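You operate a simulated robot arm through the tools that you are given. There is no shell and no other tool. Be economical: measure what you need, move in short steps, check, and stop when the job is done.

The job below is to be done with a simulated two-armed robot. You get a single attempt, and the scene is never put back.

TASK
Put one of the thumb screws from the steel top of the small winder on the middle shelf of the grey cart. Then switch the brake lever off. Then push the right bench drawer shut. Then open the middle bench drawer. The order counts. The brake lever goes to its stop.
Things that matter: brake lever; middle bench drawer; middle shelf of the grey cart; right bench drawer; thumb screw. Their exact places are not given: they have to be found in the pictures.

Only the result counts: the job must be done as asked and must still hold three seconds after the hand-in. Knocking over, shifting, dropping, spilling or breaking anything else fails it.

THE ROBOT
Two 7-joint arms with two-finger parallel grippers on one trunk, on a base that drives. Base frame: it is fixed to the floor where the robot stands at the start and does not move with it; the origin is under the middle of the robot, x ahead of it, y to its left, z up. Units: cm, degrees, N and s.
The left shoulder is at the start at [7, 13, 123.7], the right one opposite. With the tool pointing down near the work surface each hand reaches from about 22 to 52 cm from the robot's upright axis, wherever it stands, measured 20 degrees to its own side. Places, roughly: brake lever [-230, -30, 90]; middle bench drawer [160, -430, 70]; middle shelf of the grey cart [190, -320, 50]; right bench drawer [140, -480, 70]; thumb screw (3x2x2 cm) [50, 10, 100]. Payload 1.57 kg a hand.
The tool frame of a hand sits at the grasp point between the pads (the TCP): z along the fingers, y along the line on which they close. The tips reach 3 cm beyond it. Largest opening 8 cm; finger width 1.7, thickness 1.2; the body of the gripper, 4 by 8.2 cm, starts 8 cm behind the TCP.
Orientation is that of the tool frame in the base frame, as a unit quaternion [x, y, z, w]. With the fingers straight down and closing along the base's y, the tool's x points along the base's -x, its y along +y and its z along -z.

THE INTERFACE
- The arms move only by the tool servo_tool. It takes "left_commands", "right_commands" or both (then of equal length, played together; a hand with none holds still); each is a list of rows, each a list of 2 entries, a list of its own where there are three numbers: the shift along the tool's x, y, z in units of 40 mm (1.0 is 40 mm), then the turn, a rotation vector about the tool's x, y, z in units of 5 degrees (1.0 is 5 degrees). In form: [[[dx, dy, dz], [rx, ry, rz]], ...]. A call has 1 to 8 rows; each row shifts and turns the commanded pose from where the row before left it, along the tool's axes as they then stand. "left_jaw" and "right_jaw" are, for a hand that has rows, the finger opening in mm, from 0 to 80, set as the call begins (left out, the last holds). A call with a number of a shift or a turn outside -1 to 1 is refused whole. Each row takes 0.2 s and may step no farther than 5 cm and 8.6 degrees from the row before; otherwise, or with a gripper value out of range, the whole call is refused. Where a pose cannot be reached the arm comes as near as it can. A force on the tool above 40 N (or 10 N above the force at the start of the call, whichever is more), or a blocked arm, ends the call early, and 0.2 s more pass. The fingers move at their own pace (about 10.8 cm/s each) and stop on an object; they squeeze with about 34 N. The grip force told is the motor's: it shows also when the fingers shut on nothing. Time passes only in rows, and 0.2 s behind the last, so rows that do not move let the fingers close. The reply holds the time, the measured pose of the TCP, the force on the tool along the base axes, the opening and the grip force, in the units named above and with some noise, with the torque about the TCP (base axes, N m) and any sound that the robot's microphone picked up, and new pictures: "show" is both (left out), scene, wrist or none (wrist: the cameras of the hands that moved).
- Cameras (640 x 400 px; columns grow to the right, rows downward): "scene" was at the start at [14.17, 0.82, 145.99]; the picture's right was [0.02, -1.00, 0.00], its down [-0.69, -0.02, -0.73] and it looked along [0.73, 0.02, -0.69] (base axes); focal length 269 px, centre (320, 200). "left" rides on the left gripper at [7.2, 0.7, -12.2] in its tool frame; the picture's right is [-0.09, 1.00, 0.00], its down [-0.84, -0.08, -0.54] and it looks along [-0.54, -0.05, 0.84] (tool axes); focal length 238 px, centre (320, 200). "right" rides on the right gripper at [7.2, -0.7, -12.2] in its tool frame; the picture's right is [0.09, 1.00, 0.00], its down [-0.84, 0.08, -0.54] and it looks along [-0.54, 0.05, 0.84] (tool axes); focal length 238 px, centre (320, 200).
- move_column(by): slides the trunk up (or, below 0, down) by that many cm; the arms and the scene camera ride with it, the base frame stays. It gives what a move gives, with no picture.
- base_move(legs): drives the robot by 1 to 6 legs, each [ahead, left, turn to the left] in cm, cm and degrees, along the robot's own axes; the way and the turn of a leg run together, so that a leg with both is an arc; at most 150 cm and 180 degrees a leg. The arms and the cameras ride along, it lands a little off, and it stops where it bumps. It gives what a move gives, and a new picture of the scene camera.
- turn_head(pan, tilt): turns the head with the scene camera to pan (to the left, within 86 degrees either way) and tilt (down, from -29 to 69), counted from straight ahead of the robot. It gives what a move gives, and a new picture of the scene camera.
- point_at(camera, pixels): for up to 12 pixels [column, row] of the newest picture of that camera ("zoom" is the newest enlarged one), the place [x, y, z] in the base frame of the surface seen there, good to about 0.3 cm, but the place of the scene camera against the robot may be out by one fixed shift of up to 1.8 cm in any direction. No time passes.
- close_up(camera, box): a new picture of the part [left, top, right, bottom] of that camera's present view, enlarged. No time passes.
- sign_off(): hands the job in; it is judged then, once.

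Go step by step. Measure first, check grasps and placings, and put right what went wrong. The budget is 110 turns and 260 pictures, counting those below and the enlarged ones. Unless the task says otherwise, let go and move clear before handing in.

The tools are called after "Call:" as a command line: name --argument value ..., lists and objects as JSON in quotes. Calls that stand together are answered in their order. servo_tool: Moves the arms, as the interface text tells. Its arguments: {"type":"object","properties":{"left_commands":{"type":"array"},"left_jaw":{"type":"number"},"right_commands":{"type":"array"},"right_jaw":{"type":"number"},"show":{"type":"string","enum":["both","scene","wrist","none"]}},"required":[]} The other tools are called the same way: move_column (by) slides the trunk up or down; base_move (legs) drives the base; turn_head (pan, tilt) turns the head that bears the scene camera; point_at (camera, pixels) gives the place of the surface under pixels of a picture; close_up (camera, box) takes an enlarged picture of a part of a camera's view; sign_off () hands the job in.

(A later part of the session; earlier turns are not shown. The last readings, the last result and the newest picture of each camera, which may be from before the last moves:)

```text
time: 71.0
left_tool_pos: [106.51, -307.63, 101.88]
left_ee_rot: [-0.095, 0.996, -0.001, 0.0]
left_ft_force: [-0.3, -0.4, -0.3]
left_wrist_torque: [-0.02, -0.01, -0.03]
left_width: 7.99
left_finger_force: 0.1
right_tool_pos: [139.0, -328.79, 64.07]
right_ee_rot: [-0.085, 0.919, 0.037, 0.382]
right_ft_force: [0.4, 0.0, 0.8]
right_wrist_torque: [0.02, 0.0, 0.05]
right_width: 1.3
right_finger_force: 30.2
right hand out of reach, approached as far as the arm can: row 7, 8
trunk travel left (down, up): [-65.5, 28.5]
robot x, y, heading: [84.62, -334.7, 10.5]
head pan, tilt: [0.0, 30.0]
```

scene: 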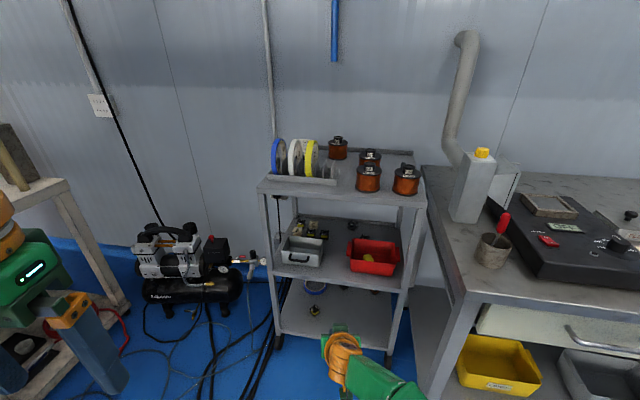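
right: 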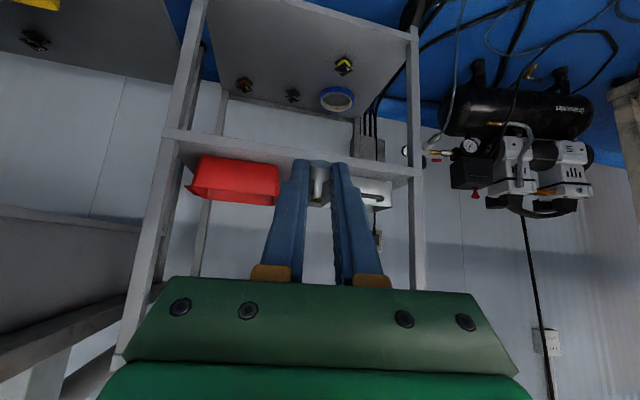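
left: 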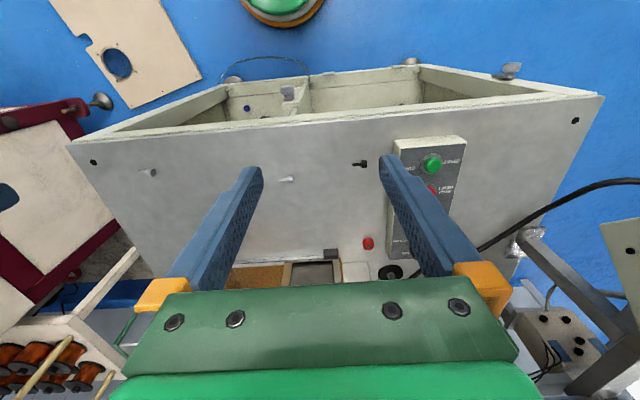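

The arm now reaches straight forward with the elbow low. I lower the trunk 8 cm and drive 18 cm ahead, then check.

Call:
move_column --by -8

Call:
base_move --legs '[[18, 0, 0]]'

Call:
turn_head --pan -15 --tilt 55

```text
time: 72.2
left_tool_pos: [106.67, -307.56, 93.98]
left_ee_rot: [-0.094, 0.996, -0.001, 0.0]
left_ft_force: [-0.8, 0.1, -0.7]
left_wrist_torque: [-0.03, 0.0, -0.02]
left_width: 8.0
left_finger_force: 0.0
right_tool_pos: [138.98, -328.73, 56.22]
right_ee_rot: [-0.085, 0.92, 0.036, 0.381]
right_ft_force: [0.5, 0.1, 0.5]
right_wrist_torque: [-0.01, -0.01, 0.02]
right_width: 1.32
right_finger_force: 29.6
trunk travel left (down, up): [-57.5, 36.5]
robot x, y, heading: [84.43, -334.63, 10.7]
head pan, tilt: [0.0, 30.0]
```

```text
time: 73.7
left_tool_pos: [123.72, -304.29, 93.82]
left_ee_rot: [-0.094, 0.996, -0.001, 0.0]
left_ft_force: [0.3, -0.9, -0.1]
left_wrist_torque: [0.0, -0.01, -0.02]
left_width: 8.0
left_finger_force: 0.0
right_tool_pos: [156.12, -325.33, 56.06]
right_ee_rot: [-0.086, 0.92, 0.036, 0.381]
right_ft_force: [-0.3, 0.5, -0.9]
right_wrist_torque: [-0.01, -0.01, 0.05]
right_width: 1.29
right_finger_force: 29.6
trunk travel left (down, up): [-57.5, 36.5]
robot x, y, heading: [102.12, -331.18, 10.9]
head pan, tilt: [0.0, 30.0]
```

scene: 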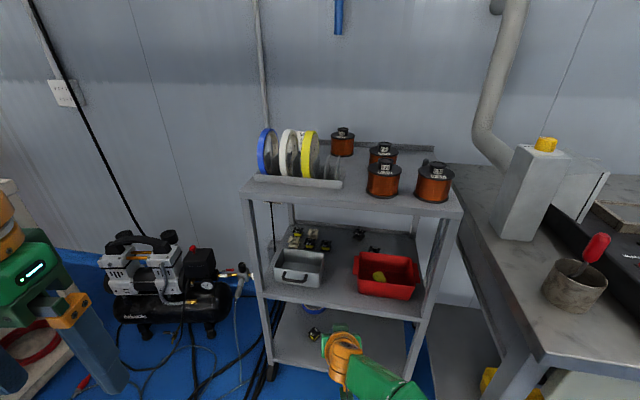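

```text
time: 74.6
left_tool_pos: [123.62, -304.32, 93.96]
left_ee_rot: [-0.095, 0.996, 0.0, 0.0]
left_ft_force: [0.0, 1.4, 0.0]
left_wrist_torque: [0.01, 0.03, 0.03]
left_width: 7.99
left_finger_force: 0.0
right_tool_pos: [156.08, -325.43, 56.07]
right_ee_rot: [-0.085, 0.919, 0.036, 0.382]
right_ft_force: [0.1, -0.9, -0.1]
right_wrist_torque: [-0.01, -0.03, 0.0]
right_width: 1.27
right_finger_force: 29.9
trunk travel left (down, up): [-57.5, 36.5]
robot x, y, heading: [101.91, -331.41, 10.6]
head pan, tilt: [-15.0, 55.0]
```

scene: 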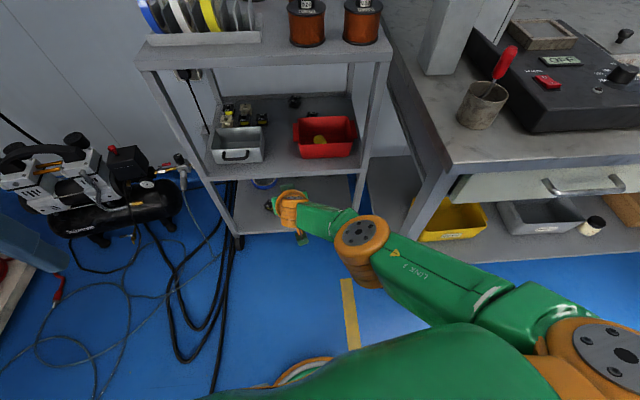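

Call:
point_at --camera "scene" --pixels '[[365, 230], [385, 255], [440, 255], [500, 290], [590, 350], [330, 220], [295, 205], [448, 165], [480, 318], [415, 232], [300, 385]]'

```text
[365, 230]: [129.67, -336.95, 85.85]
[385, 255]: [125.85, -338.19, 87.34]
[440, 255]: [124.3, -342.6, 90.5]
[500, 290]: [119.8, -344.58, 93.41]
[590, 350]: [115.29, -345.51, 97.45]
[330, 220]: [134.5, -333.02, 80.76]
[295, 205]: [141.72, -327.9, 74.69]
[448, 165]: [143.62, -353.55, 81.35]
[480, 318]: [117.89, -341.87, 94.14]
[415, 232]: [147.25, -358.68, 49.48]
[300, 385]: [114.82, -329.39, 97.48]
```

The elbow at (130,-337) has over 10 cm to the bench after the move. I drive 19 cm ahead.

Call:
base_move --legs '[[19.3, 0, 0]]'

Call:
turn_head --pan 0 --tilt 50

Call:
servo_tool --right_commands '[[[0, 0, 0], [0, 0, 0]]]' --show "wrist"

```text
time: 76.1
left_tool_pos: [142.27, -300.78, 93.98]
left_ee_rot: [-0.096, 0.995, 0.0, 0.0]
left_ft_force: [0.5, 0.5, -0.4]
left_wrist_torque: [-0.02, 0.0, 0.01]
left_width: 8.01
left_finger_force: 0.0
right_tool_pos: [174.68, -321.79, 56.12]
right_ee_rot: [-0.086, 0.92, 0.036, 0.382]
right_ft_force: [0.2, 0.6, -0.3]
right_wrist_torque: [0.01, -0.05, 0.04]
right_width: 1.34
right_finger_force: 29.3
trunk travel left (down, up): [-57.5, 36.5]
robot x, y, heading: [120.29, -328.15, 10.7]
head pan, tilt: [-15.0, 55.0]
```

scene: 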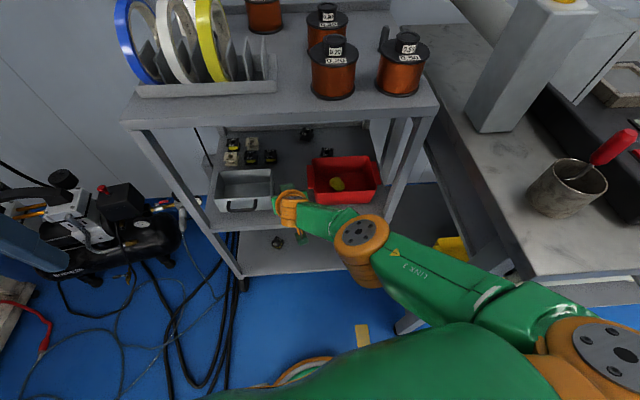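

```text
time: 76.9
left_tool_pos: [142.26, -300.73, 93.94]
left_ee_rot: [-0.096, 0.995, -0.001, 0.0]
left_ft_force: [-0.2, 0.0, -0.3]
left_wrist_torque: [0.01, 0.02, -0.03]
left_width: 8.0
left_finger_force: 0.1
right_tool_pos: [174.65, -321.76, 56.01]
right_ee_rot: [-0.086, 0.919, 0.036, 0.382]
right_ft_force: [-0.5, 0.9, -0.5]
right_wrist_torque: [0.01, -0.03, 0.0]
right_width: 1.3
right_finger_force: 29.1
trunk travel left (down, up): [-57.5, 36.5]
robot x, y, heading: [120.24, -327.55, 10.8]
head pan, tilt: [0.0, 50.0]
```

scene: 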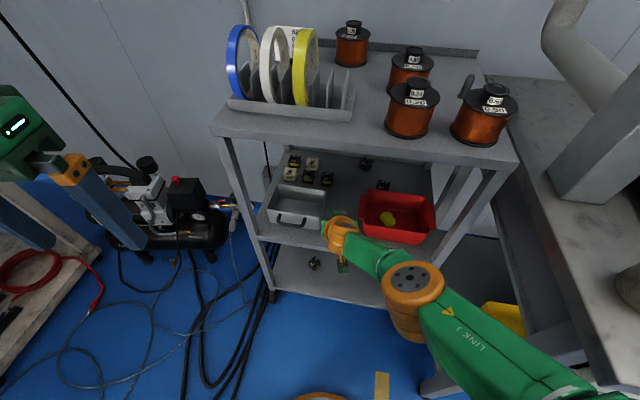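

```text
time: 77.3
left_tool_pos: [142.2, -300.66, 93.85]
left_ee_rot: [-0.096, 0.995, -0.001, 0.001]
left_ft_force: [0.4, -0.1, 0.0]
left_wrist_torque: [0.01, -0.04, -0.02]
left_width: 8.01
left_finger_force: 0.0
right_tool_pos: [174.73, -321.61, 56.0]
right_ee_rot: [-0.086, 0.919, 0.037, 0.382]
right_ft_force: [0.2, 0.1, -1.0]
right_wrist_torque: [0.01, 0.02, -0.03]
right_width: 1.31
right_finger_force: 29.9
trunk travel left (down, up): [-57.5, 36.5]
robot x, y, heading: [120.26, -327.9, 10.7]
head pan, tilt: [0.0, 50.0]
```

right: 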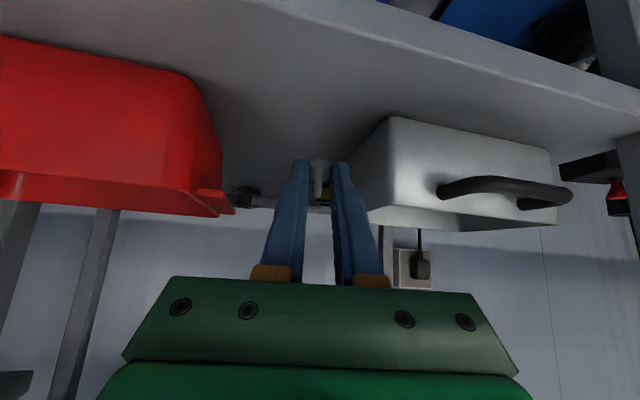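

The screw is between box and bin but nearer the box. I shift 1 cm to -y and lower 2 cm.

Call:
servo_tool --right_commands '[[[0, -0.25, 0], [0, 0, 0]], [[0.12, 0, 0.12], [0, 0, 0]], [[0.12, 0, 0.12], [0, 0, 0]], [[0.1, 0, 0.1], [0, 0, 0]], [[0, 0, 0], [0, 0, 0]]]' --show "wrist"

Call:
close_up --camera "right" --box '[240, 110, 400, 210]'

```text
time: 78.5
left_tool_pos: [142.17, -300.7, 93.82]
left_ee_rot: [-0.095, 0.995, -0.001, 0.0]
left_ft_force: [-0.1, -0.4, 0.7]
left_wrist_torque: [-0.02, -0.03, 0.02]
left_width: 8.01
left_finger_force: 0.1
right_tool_pos: [174.87, -322.75, 55.47]
right_ee_rot: [-0.087, 0.92, 0.037, 0.381]
right_ft_force: [-0.2, -0.4, 1.2]
right_wrist_torque: [0.01, 0.0, 0.01]
right_width: 1.32
right_finger_force: 29.5
right hand out of reach, approached as far as the arm can: row 3, 4
trunk travel left (down, up): [-57.5, 36.5]
robot x, y, heading: [120.32, -327.79, 10.9]
head pan, tilt: [0.0, 50.0]
```

right: 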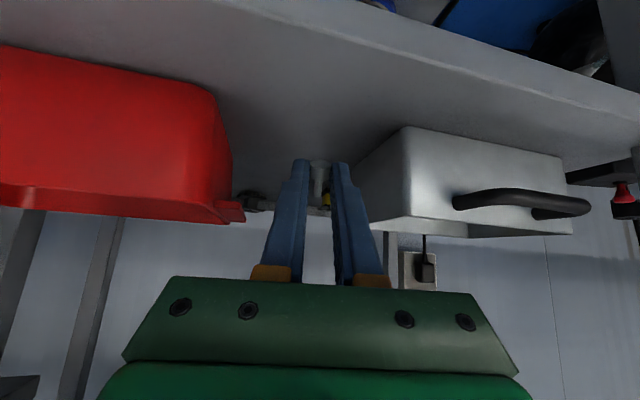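

```text
4.00 times, centred on (320, 160) of right
```

zoom: 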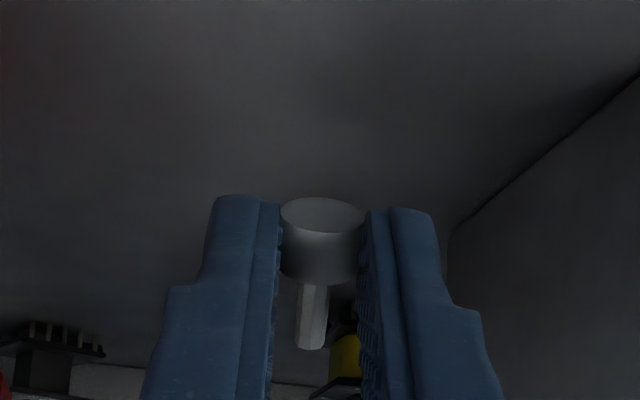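

The arm is at its reach limit, so I use the trunk. I measure the shelf by the wrist camera.

Call:
point_at --camera "right" --pixels '[[300, 120], [320, 130], [280, 150], [255, 130], [320, 163], [316, 180], [355, 160], [395, 140]]'

```text
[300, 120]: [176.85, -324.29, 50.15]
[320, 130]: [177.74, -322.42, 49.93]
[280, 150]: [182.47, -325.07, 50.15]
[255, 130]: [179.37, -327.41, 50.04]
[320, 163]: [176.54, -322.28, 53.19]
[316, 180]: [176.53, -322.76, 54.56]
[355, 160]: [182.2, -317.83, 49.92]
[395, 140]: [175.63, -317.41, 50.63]
```

The shelf is at 50.0 and the screw's lowest point about 52.5. I lower the trunk by 2.2 cm.

Call:
move_column --by -2.2

Call:
close_up --camera "right" --box '[240, 110, 400, 210]'

Call:
point_at --camera "zoom" --pixels '[[320, 200], [320, 212], [320, 250], [320, 160], [320, 190]]'

```text
time: 79.2
left_tool_pos: [142.1, -300.73, 91.8]
left_ee_rot: [-0.095, 0.995, -0.001, 0.0]
left_ft_force: [0.3, 0.8, 0.6]
left_wrist_torque: [-0.02, 0.02, 0.0]
left_width: 7.99
left_finger_force: 0.0
right_tool_pos: [174.92, -322.95, 53.19]
right_ee_rot: [-0.087, 0.919, 0.038, 0.383]
right_ft_force: [0.9, -0.1, -0.3]
right_wrist_torque: [-0.02, 0.01, 0.02]
right_width: 1.31
right_finger_force: 29.6
trunk travel left (down, up): [-55.3, 38.7]
robot x, y, heading: [120.19, -327.83, 10.8]
head pan, tilt: [0.0, 50.0]
```

```text
4.00 times, centred on (320, 160) of right
```

zoom: 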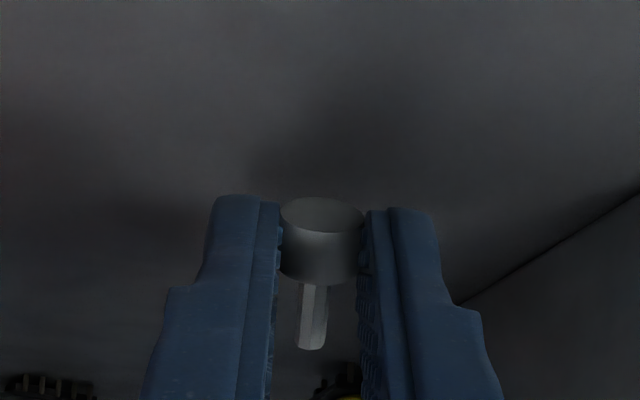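

```text
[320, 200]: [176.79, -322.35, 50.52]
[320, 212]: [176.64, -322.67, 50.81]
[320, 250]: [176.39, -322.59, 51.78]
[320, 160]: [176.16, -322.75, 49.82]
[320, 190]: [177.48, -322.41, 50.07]
```

The head is a few tenths above the shelf. I lower 0.2 cm more and open.

Call:
move_column --by -0.2

Call:
servo_tool --right_commands '[[[0, 0, 0], [0, 0, 0]], [[0, 0, 0], [0, 0, 0]], [[0, 0, 0], [0, 0, 0]]]' --right_jaw 32 --show "wrist"

Call:
close_up --camera "right" --box '[240, 110, 400, 210]'

```text
time: 79.7
left_tool_pos: [142.2, -300.6, 91.46]
left_ee_rot: [-0.096, 0.995, 0.0, 0.001]
left_ft_force: [0.1, -1.1, -0.1]
left_wrist_torque: [0.03, 0.01, -0.02]
left_width: 7.99
left_finger_force: 0.0
right_tool_pos: [174.85, -322.91, 53.12]
right_ee_rot: [-0.087, 0.919, 0.037, 0.382]
right_ft_force: [0.0, -0.4, -0.1]
right_wrist_torque: [0.0, 0.02, 0.04]
right_width: 1.31
right_finger_force: 29.8
trunk travel left (down, up): [-55.1, 38.9]
robot x, y, heading: [119.83, -328.13, 11.0]
head pan, tilt: [0.0, 50.0]
```

```text
time: 80.5
left_tool_pos: [142.21, -300.82, 91.51]
left_ee_rot: [-0.095, 0.995, -0.001, 0.0]
left_ft_force: [0.5, -0.3, -1.1]
left_wrist_torque: [-0.02, 0.01, -0.02]
left_width: 8.0
left_finger_force: 0.0
right_tool_pos: [174.9, -322.93, 52.96]
right_ee_rot: [-0.087, 0.919, 0.038, 0.382]
right_ft_force: [0.2, -0.4, 0.5]
right_wrist_torque: [-0.02, -0.02, -0.01]
right_width: 3.17
right_finger_force: 0.1
trunk travel left (down, up): [-55.1, 38.9]
robot x, y, heading: [120.29, -327.85, 10.8]
head pan, tilt: [0.0, 50.0]
```

right: 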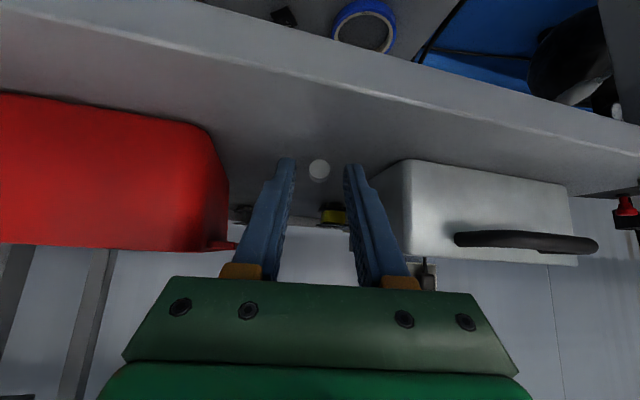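

```text
4.00 times, centred on (320, 160) of right
```

zoom: 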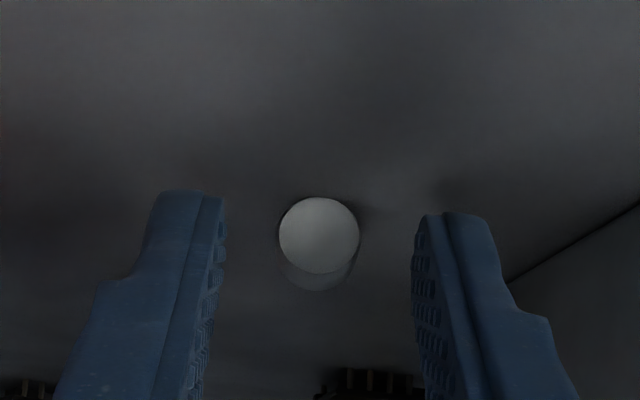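

The screw lies on the shelf. I raise a little and drive back, then look at it.

Call:
move_column --by 3

Call:
base_move --legs '[[-38, 0, 0]]'

Call:
close_up --camera "scene" --box '[240, 80, 480, 230]'

```text
time: 81.3
left_tool_pos: [142.18, -300.74, 94.37]
left_ee_rot: [-0.096, 0.995, -0.001, 0.0]
left_ft_force: [-0.1, -0.2, 0.2]
left_wrist_torque: [0.0, 0.0, 0.02]
left_width: 7.99
left_finger_force: 0.1
right_tool_pos: [174.84, -322.76, 55.97]
right_ee_rot: [-0.087, 0.919, 0.036, 0.382]
right_ft_force: [-0.9, -0.5, 0.7]
right_wrist_torque: [-0.01, -0.02, 0.01]
right_width: 3.21
right_finger_force: 0.1
trunk travel left (down, up): [-58.1, 35.9]
robot x, y, heading: [120.26, -327.71, 10.8]
head pan, tilt: [0.0, 50.0]
```

```text
time: 83.7
left_tool_pos: [104.95, -307.84, 94.51]
left_ee_rot: [-0.097, 0.995, -0.002, 0.001]
left_ft_force: [0.2, -0.6, -0.1]
left_wrist_torque: [0.01, -0.02, -0.01]
left_width: 8.01
left_finger_force: 0.1
right_tool_pos: [137.72, -329.78, 56.13]
right_ee_rot: [-0.087, 0.919, 0.037, 0.383]
right_ft_force: [0.3, -0.7, -0.3]
right_wrist_torque: [0.01, 0.01, -0.01]
right_width: 3.21
right_finger_force: 0.1
trunk travel left (down, up): [-58.1, 35.9]
robot x, y, heading: [82.98, -335.15, 11.0]
head pan, tilt: [0.0, 50.0]
```

scene: 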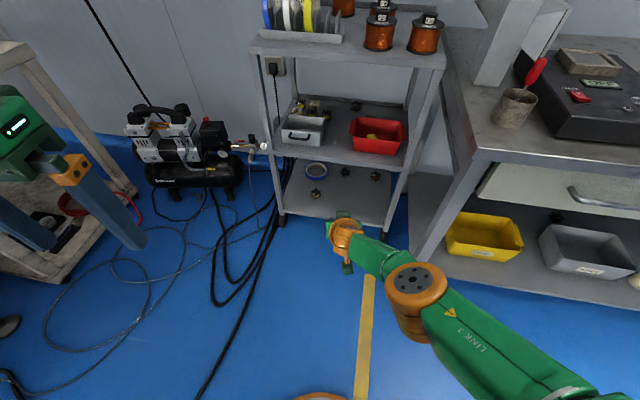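

```text
2.67 times, centred on (360, 155) of scene
```

zoom: 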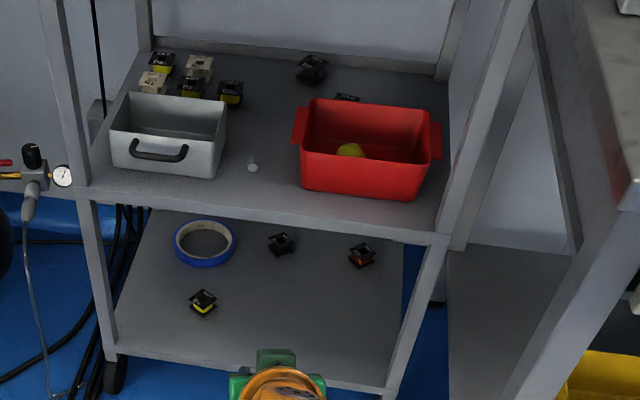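

The screw lies on the middle shelf between box and bin. I retract the right arm and drive towards the brake lever at about [-230,-30].

Call:
servo_tool --right_commands '[[[0, 0, -1], [0, 0, 0]], [[0, 0, -1], [0, 0, 0]], [[0, 0, -1], [0, 0, 0]], [[0, -0.5, -1], [0, 0, 0]], [[0, -0.5, -1], [0, 0, 0]], [[0, -0.5, -1], [0, 0, 0]]]' --show "none"

Call:
move_column --by 30

Call:
base_move --legs '[[-70, 0, 0], [0, 0, 169], [110, 0, 0], [0, 0, -90]]'

Call:
turn_head --pan 0 --tilt 20

Call:
turn_head --pan 50 --tilt 15

```text
time: 85.1
left_tool_pos: [104.88, -307.89, 94.64]
left_ee_rot: [-0.098, 0.995, 0.001, 0.001]
left_ft_force: [-0.2, 0.1, 0.1]
left_wrist_torque: [-0.01, -0.02, 0.0]
left_width: 8.0
left_finger_force: 0.1
right_tool_pos: [122.18, -338.92, 72.82]
right_ee_rot: [-0.086, 0.92, 0.036, 0.381]
right_ft_force: [-1.4, 0.7, 0.0]
right_wrist_torque: [-0.01, 0.0, 0.04]
right_width: 3.21
right_finger_force: 0.0
trunk travel left (down, up): [-58.1, 35.9]
robot x, y, heading: [83.43, -334.83, 11.1]
head pan, tilt: [0.0, 50.0]
```

```text
time: 88.1
left_tool_pos: [105.07, -307.79, 124.48]
left_ee_rot: [-0.098, 0.995, -0.001, -0.001]
left_ft_force: [0.9, -0.1, -0.4]
left_wrist_torque: [0.0, 0.0, -0.01]
left_width: 7.98
left_finger_force: 0.1
right_tool_pos: [122.15, -338.87, 102.72]
right_ee_rot: [-0.088, 0.919, 0.037, 0.383]
right_ft_force: [0.2, 0.9, 0.1]
right_wrist_torque: [-0.02, -0.01, 0.0]
right_width: 3.21
right_finger_force: 0.0
trunk travel left (down, up): [-88.1, 5.9]
robot x, y, heading: [83.32, -335.13, 11.1]
head pan, tilt: [0.0, 50.0]
```

```text
time: 107.8
left_tool_pos: [-115.26, -317.76, 124.62]
left_ee_rot: [-0.691, 0.723, -0.001, 0.001]
left_ft_force: [1.1, -0.1, -0.4]
left_wrist_torque: [-0.01, 0.01, -0.01]
left_width: 8.02
left_finger_force: 0.0
right_tool_pos: [-81.13, -308.37, 102.85]
right_ee_rot: [-0.636, 0.669, 0.266, 0.278]
right_ft_force: [-0.4, -0.1, 0.1]
right_wrist_torque: [0.0, 0.0, -0.01]
right_width: 3.2
right_finger_force: 0.0
trunk travel left (down, up): [-88.1, 5.9]
robot x, y, heading: [-93.85, -345.0, 87.4]
head pan, tilt: [0.0, 50.0]
```

scene: 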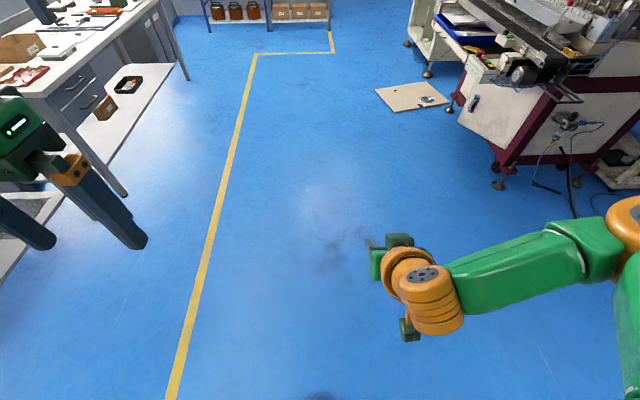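

```text
time: 108.8
left_tool_pos: [-115.39, -317.82, 124.56]
left_ee_rot: [-0.691, 0.723, 0.0, 0.0]
left_ft_force: [-0.9, 0.6, 0.3]
left_wrist_torque: [0.02, 0.01, 0.0]
left_width: 8.01
left_finger_force: 0.1
right_tool_pos: [-81.04, -308.43, 102.67]
right_ee_rot: [-0.637, 0.669, 0.266, 0.276]
right_ft_force: [-0.2, -0.9, 0.2]
right_wrist_torque: [0.02, 0.01, -0.02]
right_width: 3.2
right_finger_force: 0.0
trunk travel left (down, up): [-88.1, 5.9]
robot x, y, heading: [-94.07, -345.26, 87.1]
head pan, tilt: [0.0, 20.0]
```

scene: 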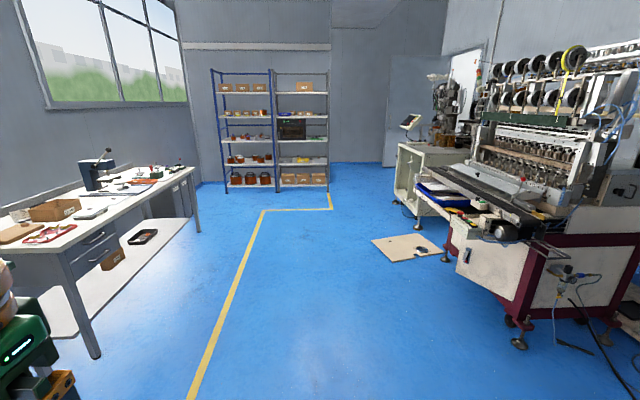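

```text
time: 109.9
left_tool_pos: [-115.3, -317.65, 124.52]
left_ee_rot: [-0.691, 0.723, -0.001, 0.001]
left_ft_force: [-0.2, -0.1, 0.3]
left_wrist_torque: [0.04, 0.02, -0.01]
left_width: 8.0
left_finger_force: 0.0
right_tool_pos: [-81.13, -308.35, 102.77]
right_ee_rot: [-0.636, 0.669, 0.266, 0.278]
right_ft_force: [0.9, 0.4, -0.5]
right_wrist_torque: [-0.02, -0.01, -0.02]
right_width: 3.23
right_finger_force: 0.0
trunk travel left (down, up): [-88.1, 5.9]
robot x, y, heading: [-94.04, -345.09, 87.3]
head pan, tilt: [50.0, 15.0]
```

scene: 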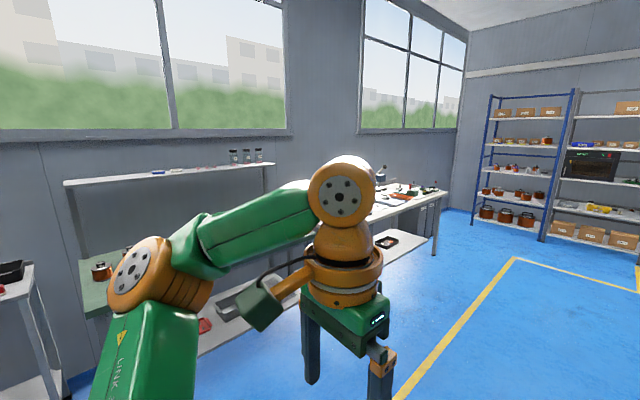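

The bench at the window ends near (180,175); the brake lever must be on it. I drive there and turn to face it.

Call:
base_move --legs '[[0, 0, 3], [150, 0, 0], [145, 0, 0], [0, 0, 90]]'

Call:
turn_head --pan 0 --tilt 20

```text
time: 128.7
left_tool_pos: [-125.91, -68.09, 124.56]
left_ee_rot: [1.0, 0.014, -0.001, 0.0]
left_ft_force: [-1.0, -0.4, -0.5]
left_wrist_torque: [-0.02, 0.03, -0.01]
left_width: 7.99
left_finger_force: 0.0
right_tool_pos: [-137.79, -34.73, 102.82]
right_ee_rot: [0.923, 0.011, -0.385, 0.006]
right_ft_force: [0.2, 0.1, -1.6]
right_wrist_torque: [-0.01, 0.0, 0.0]
right_width: 3.18
right_finger_force: 0.1
trunk travel left (down, up): [-88.1, 5.9]
robot x, y, heading: [-100.06, -45.38, -178.7]
head pan, tilt: [50.0, 15.0]
```

scene: 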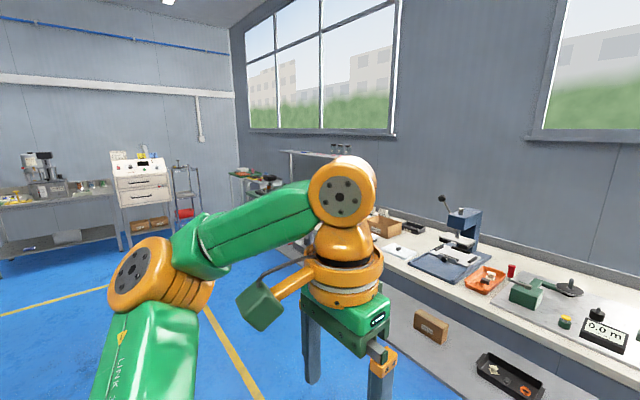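

```text
time: 129.8
left_tool_pos: [-125.81, -68.18, 124.55]
left_ee_rot: [1.0, 0.015, 0.0, -0.001]
left_ft_force: [-0.7, 0.2, 0.6]
left_wrist_torque: [-0.01, -0.02, 0.03]
left_width: 7.98
left_finger_force: 0.0
right_tool_pos: [-137.84, -34.75, 102.78]
right_ee_rot: [0.923, 0.011, -0.384, 0.006]
right_ft_force: [0.5, -0.4, 0.9]
right_wrist_torque: [0.01, 0.01, -0.01]
right_width: 3.22
right_finger_force: 0.0
trunk travel left (down, up): [-88.1, 5.9]
robot x, y, heading: [-100.11, -45.16, -178.5]
head pan, tilt: [0.0, 20.0]
```

scene: 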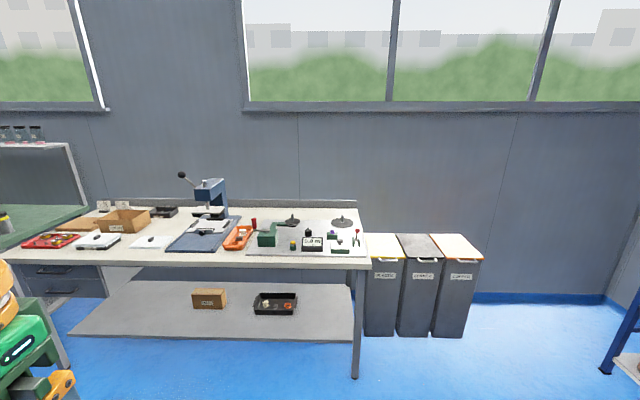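

Call:
close_up --camera "scene" --box '[220, 190, 380, 290]'

Call:
point_at --camera "scene" --pixels '[[292, 219], [342, 222], [357, 237], [267, 238], [254, 224], [338, 238], [310, 243], [300, 265], [235, 238], [340, 250]]'

```text
4.00 times, centred on (300, 240) of scene
```

zoom: 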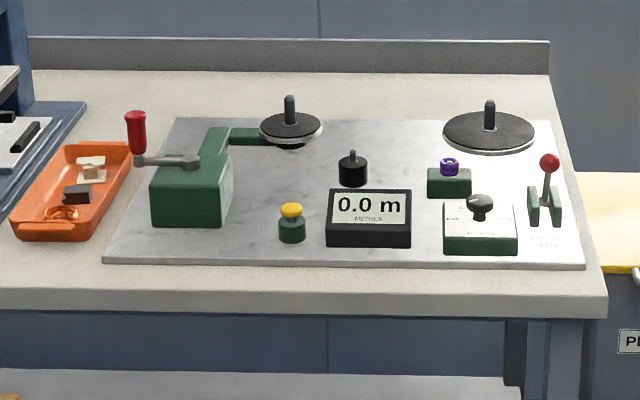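

```text
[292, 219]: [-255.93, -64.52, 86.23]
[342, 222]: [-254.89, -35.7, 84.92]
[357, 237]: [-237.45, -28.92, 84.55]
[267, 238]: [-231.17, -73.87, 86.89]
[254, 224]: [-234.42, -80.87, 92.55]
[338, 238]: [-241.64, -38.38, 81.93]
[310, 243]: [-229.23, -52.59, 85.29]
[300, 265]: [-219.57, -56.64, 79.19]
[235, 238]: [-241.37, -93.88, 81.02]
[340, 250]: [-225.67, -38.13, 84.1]
```

The red-ball lever between green cheeks at zoom (548,165), with a label below, is likely the brake lever. I drive nearer to read it.

Call:
base_move --legs '[[55, 0, -1.5]]'

Call:
turn_head --pan -10 --tilt 35

```text
time: 133.0
left_tool_pos: [-181.51, -68.72, 124.48]
left_ee_rot: [1.0, 0.006, -0.001, -0.001]
left_ft_force: [0.3, 0.1, -0.5]
left_wrist_torque: [0.02, 0.0, 0.01]
left_width: 7.99
left_finger_force: 0.0
right_tool_pos: [-192.7, -35.02, 102.77]
right_ee_rot: [0.923, 0.003, -0.384, 0.003]
right_ft_force: [-0.7, -0.4, -0.4]
right_wrist_torque: [-0.02, -0.02, -0.02]
right_width: 3.2
right_finger_force: 0.0
trunk travel left (down, up): [-88.1, 5.9]
robot x, y, heading: [-155.42, -45.94, -179.4]
head pan, tilt: [0.0, 20.0]
```

scene: 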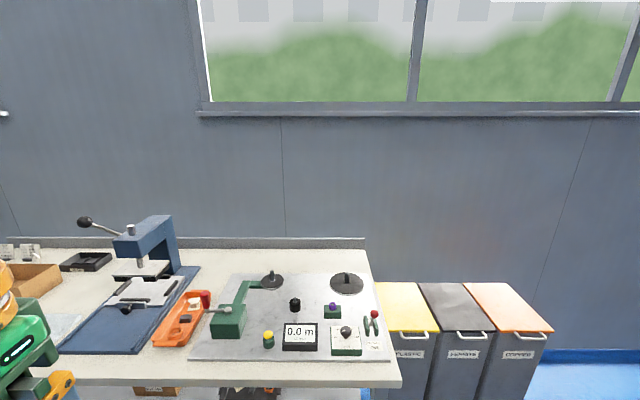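

```text
time: 133.8
left_tool_pos: [-181.73, -68.68, 124.49]
left_ee_rot: [1.0, 0.005, 0.0, 0.0]
left_ft_force: [0.7, -0.3, 0.1]
left_wrist_torque: [-0.01, 0.02, -0.04]
left_width: 7.99
left_finger_force: 0.1
right_tool_pos: [-192.81, -35.03, 102.8]
right_ee_rot: [0.923, 0.003, -0.385, 0.002]
right_ft_force: [0.3, 0.2, -0.1]
right_wrist_torque: [0.0, 0.03, 0.02]
right_width: 3.19
right_finger_force: 0.1
trunk travel left (down, up): [-88.1, 5.9]
robot x, y, heading: [-155.5, -45.82, -179.6]
head pan, tilt: [-10.0, 35.0]
```

scene: 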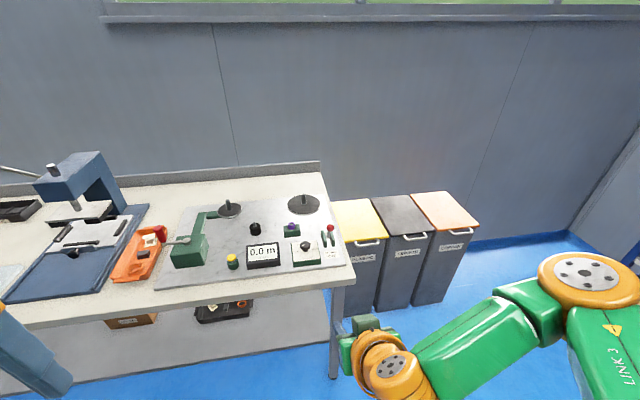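

Call:
close_up --camera "scene" --box '[280, 210, 360, 270]'

Call:
point_at --camera "zoom" --pixels '[[400, 150], [410, 240]]'

Call:
point_at --camera "scene" --pixels '[[331, 228], [330, 252], [325, 238], [336, 238], [335, 265], [305, 250], [330, 287], [352, 278], [340, 250]]'

```text
6.67 times, centred on (320, 240) of scene
```

zoom: 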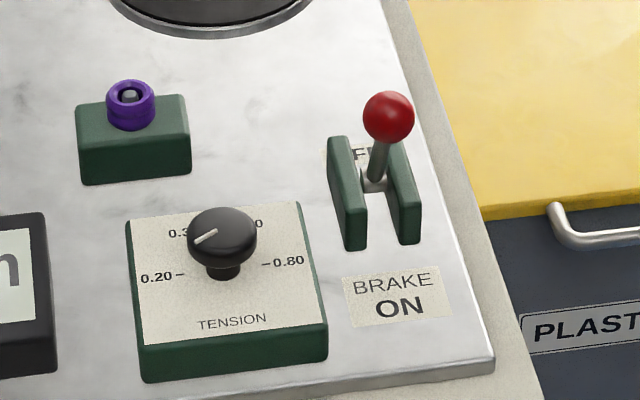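

```text
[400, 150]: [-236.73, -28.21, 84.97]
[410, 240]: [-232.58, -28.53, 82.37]
```

```text
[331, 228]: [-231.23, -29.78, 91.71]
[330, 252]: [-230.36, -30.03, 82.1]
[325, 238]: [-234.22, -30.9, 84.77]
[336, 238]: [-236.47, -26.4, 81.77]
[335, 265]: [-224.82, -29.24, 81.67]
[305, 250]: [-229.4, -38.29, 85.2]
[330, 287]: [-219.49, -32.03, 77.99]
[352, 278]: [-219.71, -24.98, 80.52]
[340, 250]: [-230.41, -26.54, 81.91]
```

The label reads BRAKE ON near me and OFF on the far side; the lever leans towards me with its ball at about [-231,-29.5,91.5], so it must be pushed away (-x). I steepen the right hand to 25 degrees, close it, align in y and drive in.

Call:
servo_tool --right_commands '[[[0, -0.5, 0], [0, 1, 0]], [[0, -0.5, 0], [0, 1, 0]], [[0, -0.4, 0], [0, 1, 0]], [[0, 0, 0], [0, 1, 0]], [[0, 0, 0], [0, 0, 0]]]' --right_jaw 0 --show "none"

Call:
base_move --legs '[[30, 0, -0.5]]'

Call:
turn_head --pan -10 --tilt 45

Call:
servo_tool --right_commands '[[[0, 0, 0], [0, 0, 0]]]' --show "wrist"

```text
time: 135.0
left_tool_pos: [-181.61, -68.55, 124.4]
left_ee_rot: [1.0, 0.005, 0.0, -0.001]
left_ft_force: [-0.4, -0.7, 0.7]
left_wrist_torque: [-0.01, 0.02, 0.0]
left_width: 8.02
left_finger_force: 0.1
right_tool_pos: [-192.93, -29.3, 102.83]
right_ee_rot: [0.976, 0.003, -0.217, 0.001]
right_ft_force: [-0.2, 0.2, 0.6]
right_wrist_torque: [-0.01, 0.0, -0.03]
right_width: 0.03
right_finger_force: 20.9
trunk travel left (down, up): [-88.1, 5.9]
robot x, y, heading: [-155.14, -45.85, -179.7]
head pan, tilt: [-10.0, 35.0]
```

```text
time: 137.1
left_tool_pos: [-212.29, -68.47, 124.62]
left_ee_rot: [1.0, 0.001, -0.001, -0.001]
left_ft_force: [-0.5, 0.8, 0.0]
left_wrist_torque: [-0.04, 0.01, 0.01]
left_width: 8.02
left_finger_force: 0.1
right_tool_pos: [-223.49, -29.32, 102.98]
right_ee_rot: [0.976, -0.001, -0.219, 0.001]
right_ft_force: [0.1, 0.2, -0.1]
right_wrist_torque: [-0.01, 0.02, 0.03]
right_width: 0.0
right_finger_force: 22.3
trunk travel left (down, up): [-88.1, 5.9]
robot x, y, heading: [-185.99, -46.03, -180.1]
head pan, tilt: [-10.0, 35.0]
```

scene: 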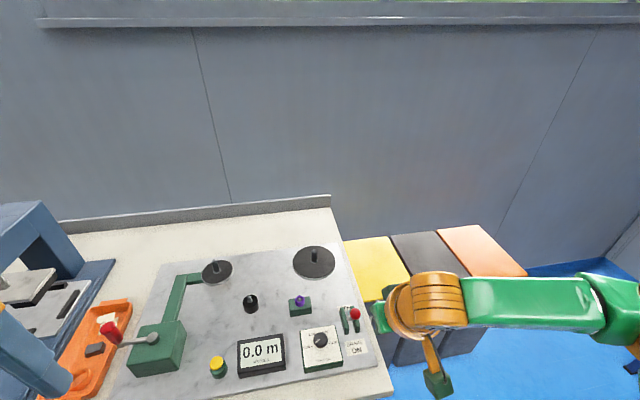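

```text
time: 137.8
left_tool_pos: [-212.56, -68.57, 124.6]
left_ee_rot: [1.0, 0.002, 0.0, -0.001]
left_ft_force: [-0.4, -0.3, 0.4]
left_wrist_torque: [-0.01, 0.0, -0.02]
left_width: 8.01
left_finger_force: 0.1
right_tool_pos: [-223.56, -29.22, 102.86]
right_ee_rot: [0.976, -0.001, -0.219, 0.001]
right_ft_force: [-0.9, 0.6, -0.5]
right_wrist_torque: [0.02, 0.02, -0.02]
right_width: 0.0
right_finger_force: 21.6
trunk travel left (down, up): [-88.1, 5.9]
robot x, y, heading: [-186.05, -46.03, -180.0]
head pan, tilt: [-10.0, 45.0]
```

scene: 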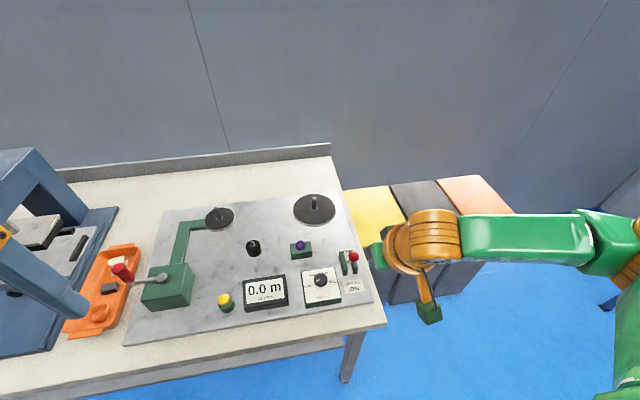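

```text
time: 138.2
left_tool_pos: [-212.51, -68.65, 124.54]
left_ee_rot: [1.0, 0.002, 0.0, 0.0]
left_ft_force: [-0.4, -0.3, 0.2]
left_wrist_torque: [0.02, -0.02, -0.01]
left_width: 8.02
left_finger_force: 0.0
right_tool_pos: [-223.59, -29.26, 102.86]
right_ee_rot: [0.976, 0.0, -0.218, 0.001]
right_ft_force: [0.0, -0.1, 0.6]
right_wrist_torque: [-0.01, 0.03, 0.04]
right_width: 0.01
right_finger_force: 20.9
trunk travel left (down, up): [-88.1, 5.9]
robot x, y, heading: [-186.44, -46.18, -180.1]
head pan, tilt: [-10.0, 45.0]
```

right: 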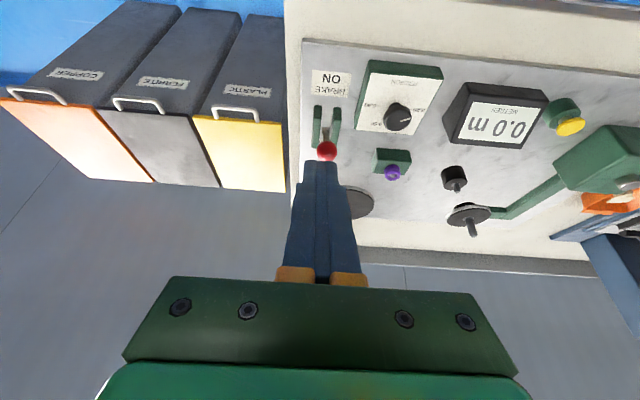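

Call:
point_at --camera "right" --pixels '[[326, 148], [326, 143], [318, 115], [335, 115], [327, 130], [330, 85], [327, 155]]'

Call:
close_up --camera "right" --box '[280, 60, 380, 180]'

```text
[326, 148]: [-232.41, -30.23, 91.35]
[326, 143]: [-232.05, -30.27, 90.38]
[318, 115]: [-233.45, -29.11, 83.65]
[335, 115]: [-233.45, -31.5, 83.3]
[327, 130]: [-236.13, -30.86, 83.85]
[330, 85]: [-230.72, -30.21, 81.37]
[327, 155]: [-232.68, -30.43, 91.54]
```

```text
3.33 times, centred on (330, 120) of right
```

zoom: 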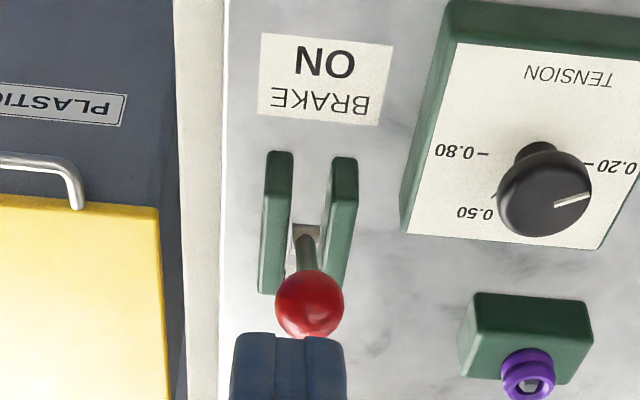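

The wrist view gives the lever at y≈-30.3 and the ball centre at about (-233,-30.3,91). I align and descend in front of it to a tip height of about 87.7.

Call:
servo_tool --right_commands '[[[0.33, 0.065, 0.71], [0, 0, 0]], [[0.33, 0.065, 0.71], [0, 0, 0]], [[0.33, 0.065, 0.71], [0, 0, 0]], [[0.32, 0.065, 0.69], [0, 0, 0]], [[0, 0, 0], [0, 0, 0]]]'

Call:
close_up --camera "right" --box '[270, 110, 390, 200]'

```text
time: 139.4
left_tool_pos: [-212.65, -68.57, 124.36]
left_ee_rot: [1.0, 0.002, 0.001, -0.002]
left_ft_force: [0.1, 0.4, 0.0]
left_wrist_torque: [-0.02, -0.03, 0.0]
left_width: 8.0
left_finger_force: 0.1
right_tool_pos: [-223.9, -30.3, 90.34]
right_ee_rot: [0.976, -0.001, -0.218, 0.0]
right_ft_force: [0.5, 0.5, -0.2]
right_wrist_torque: [-0.02, 0.01, 0.01]
right_width: 0.0
right_finger_force: 21.0
trunk travel left (down, up): [-88.1, 5.9]
robot x, y, heading: [-185.59, -46.8, -180.0]
head pan, tilt: [-10.0, 45.0]
```

scene: 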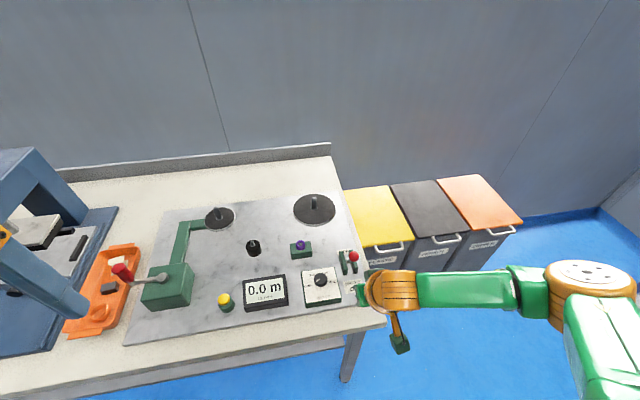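
right: 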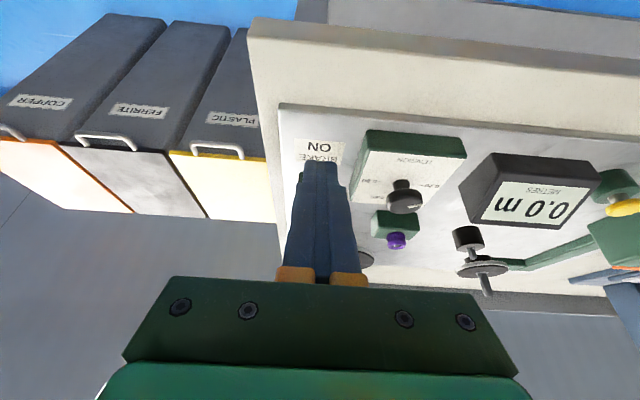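

```text
4.44 times, centred on (330, 155) of right
```

zoom: 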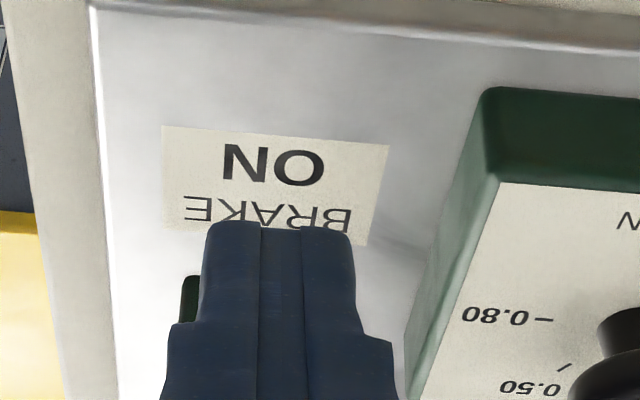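

The fingertips stand in front of the lever. I push horizontally in -x.

Call:
servo_tool --right_commands '[[[-0.34, 0, 0.158], [0, 0, 0]], [[-0.34, 0, 0.158], [0, 0, 0]], [[-0.34, 0, 0.158], [0, 0, 0]], [[-0.34, 0, 0.158], [0, 0, 0]], [[-0.34, 0, 0.158], [0, 0, 0]], [[-0.34, 0, 0.158], [0, 0, 0]]]'

Call:
close_up --camera "scene" --box '[320, 235, 400, 305]'

```text
time: 140.8
left_tool_pos: [-212.55, -68.59, 124.56]
left_ee_rot: [1.0, 0.003, -0.001, -0.001]
left_ft_force: [0.1, -0.4, -0.1]
left_wrist_torque: [-0.02, 0.04, 0.03]
left_width: 8.01
left_finger_force: 0.0
right_tool_pos: [-232.74, -30.44, 90.48]
right_ee_rot: [0.976, -0.001, -0.218, 0.001]
right_ft_force: [0.7, -0.5, -0.3]
right_wrist_torque: [-0.03, 0.0, -0.01]
right_width: 0.0
right_finger_force: 21.1
trunk travel left (down, up): [-88.1, 5.9]
robot x, y, heading: [-185.88, -45.94, -180.1]
head pan, tilt: [-10.0, 45.0]
```

scene: 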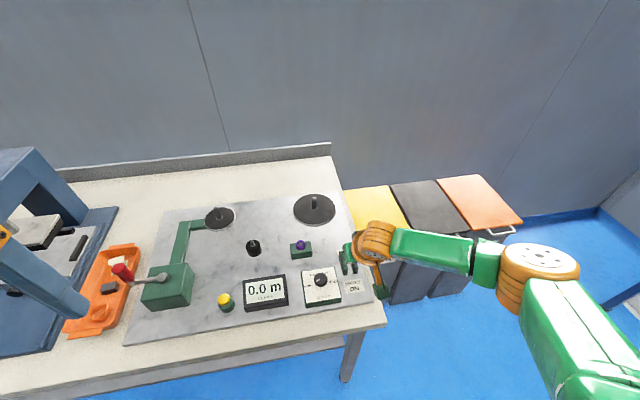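
right: 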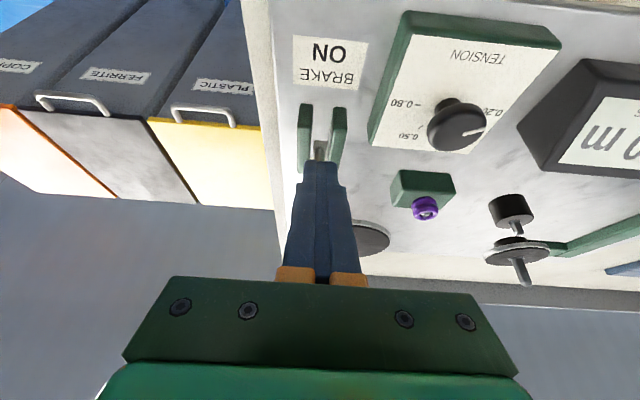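

```text
5.71 times, centred on (360, 270) of scene
```

zoom: 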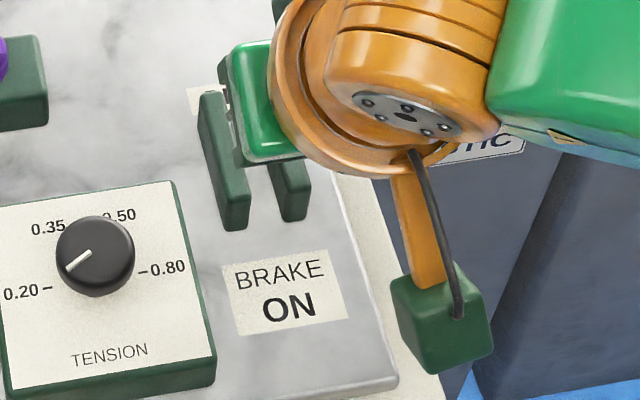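

The lever isn't visible behind the fingers and no force shows yet. I push on in 1 cm steps.

Call:
servo_tool --right_commands '[[[-0.227, 0, 0.105], [0, 0, 0]], [[-0.227, 0, 0.105], [0, 0, 0]], [[-0.227, 0, 0.105], [0, 0, 0]], [[-0.227, 0, 0.105], [0, 0, 0]]]'

```text
time: 141.8
left_tool_pos: [-212.11, -68.57, 124.6]
left_ee_rot: [1.0, 0.0, -0.002, -0.001]
left_ft_force: [-0.6, -0.1, 0.8]
left_wrist_torque: [0.03, 0.01, -0.02]
left_width: 8.0
left_finger_force: 0.0
right_tool_pos: [-236.27, -30.16, 90.76]
right_ee_rot: [0.975, -0.001, -0.221, 0.0]
right_ft_force: [8.9, 1.1, 7.8]
right_wrist_torque: [0.02, -0.06, -0.01]
right_width: 0.0
right_finger_force: 21.4
trunk travel left (down, up): [-88.1, 5.9]
robot x, y, heading: [-185.69, -45.71, 179.8]
head pan, tilt: [-10.0, 45.0]
```

scene: 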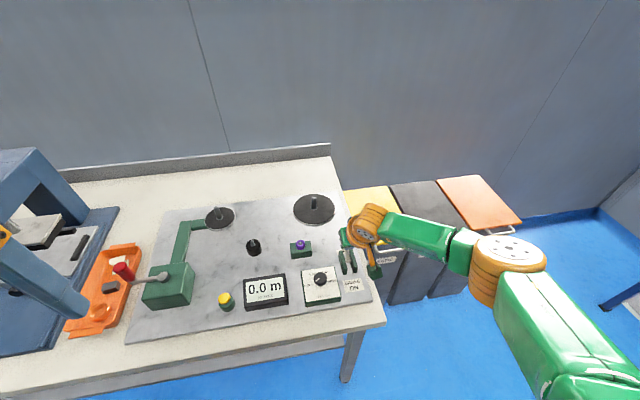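
right: 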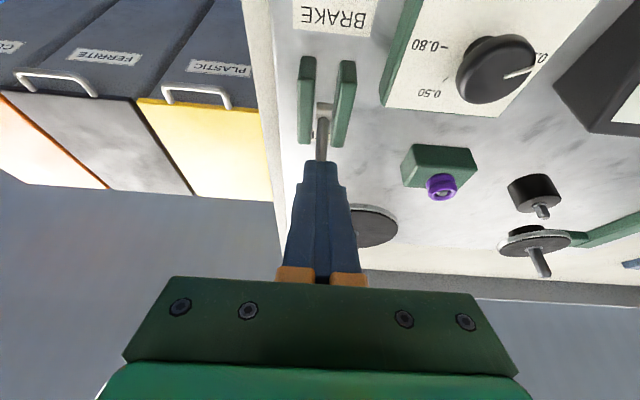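

Force has risen to 9 N. I push a bit further to be sure the stop is reached.

Call:
servo_tool --right_commands '[[[-0.17, 0, 0.08], [0, 0, 0]], [[-0.17, 0, 0.08], [0, 0, 0]]]' --show "wrist"

```text
time: 142.6
left_tool_pos: [-210.85, -68.77, 124.94]
left_ee_rot: [1.0, 0.0, -0.008, -0.002]
left_ft_force: [-0.2, -0.3, 0.8]
left_wrist_torque: [-0.01, 0.01, 0.0]
left_width: 7.99
left_finger_force: 0.0
right_tool_pos: [-236.56, -30.29, 91.27]
right_ee_rot: [0.975, -0.003, -0.222, -0.001]
right_ft_force: [26.9, 1.0, 23.2]
right_wrist_torque: [-0.04, -0.15, 0.0]
right_width: 0.0
right_finger_force: 21.5
trunk travel left (down, up): [-88.1, 5.9]
robot x, y, heading: [-186.08, -45.89, 179.9]
head pan, tilt: [-10.0, 45.0]
stopped in row 2 (right hand): the force on the tool passed its limit at 43 N (the readings are from after the stop); the commanded pose is now the measured one
```

right: 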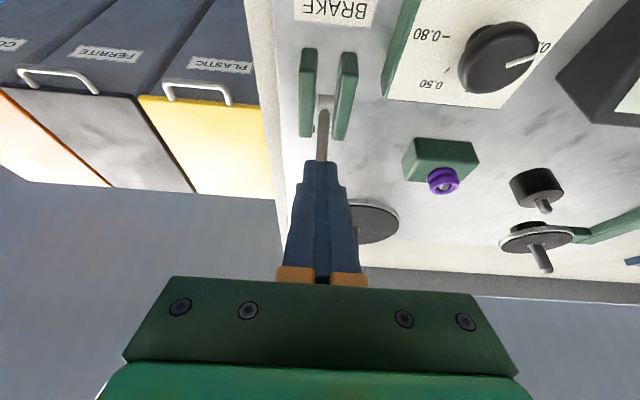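

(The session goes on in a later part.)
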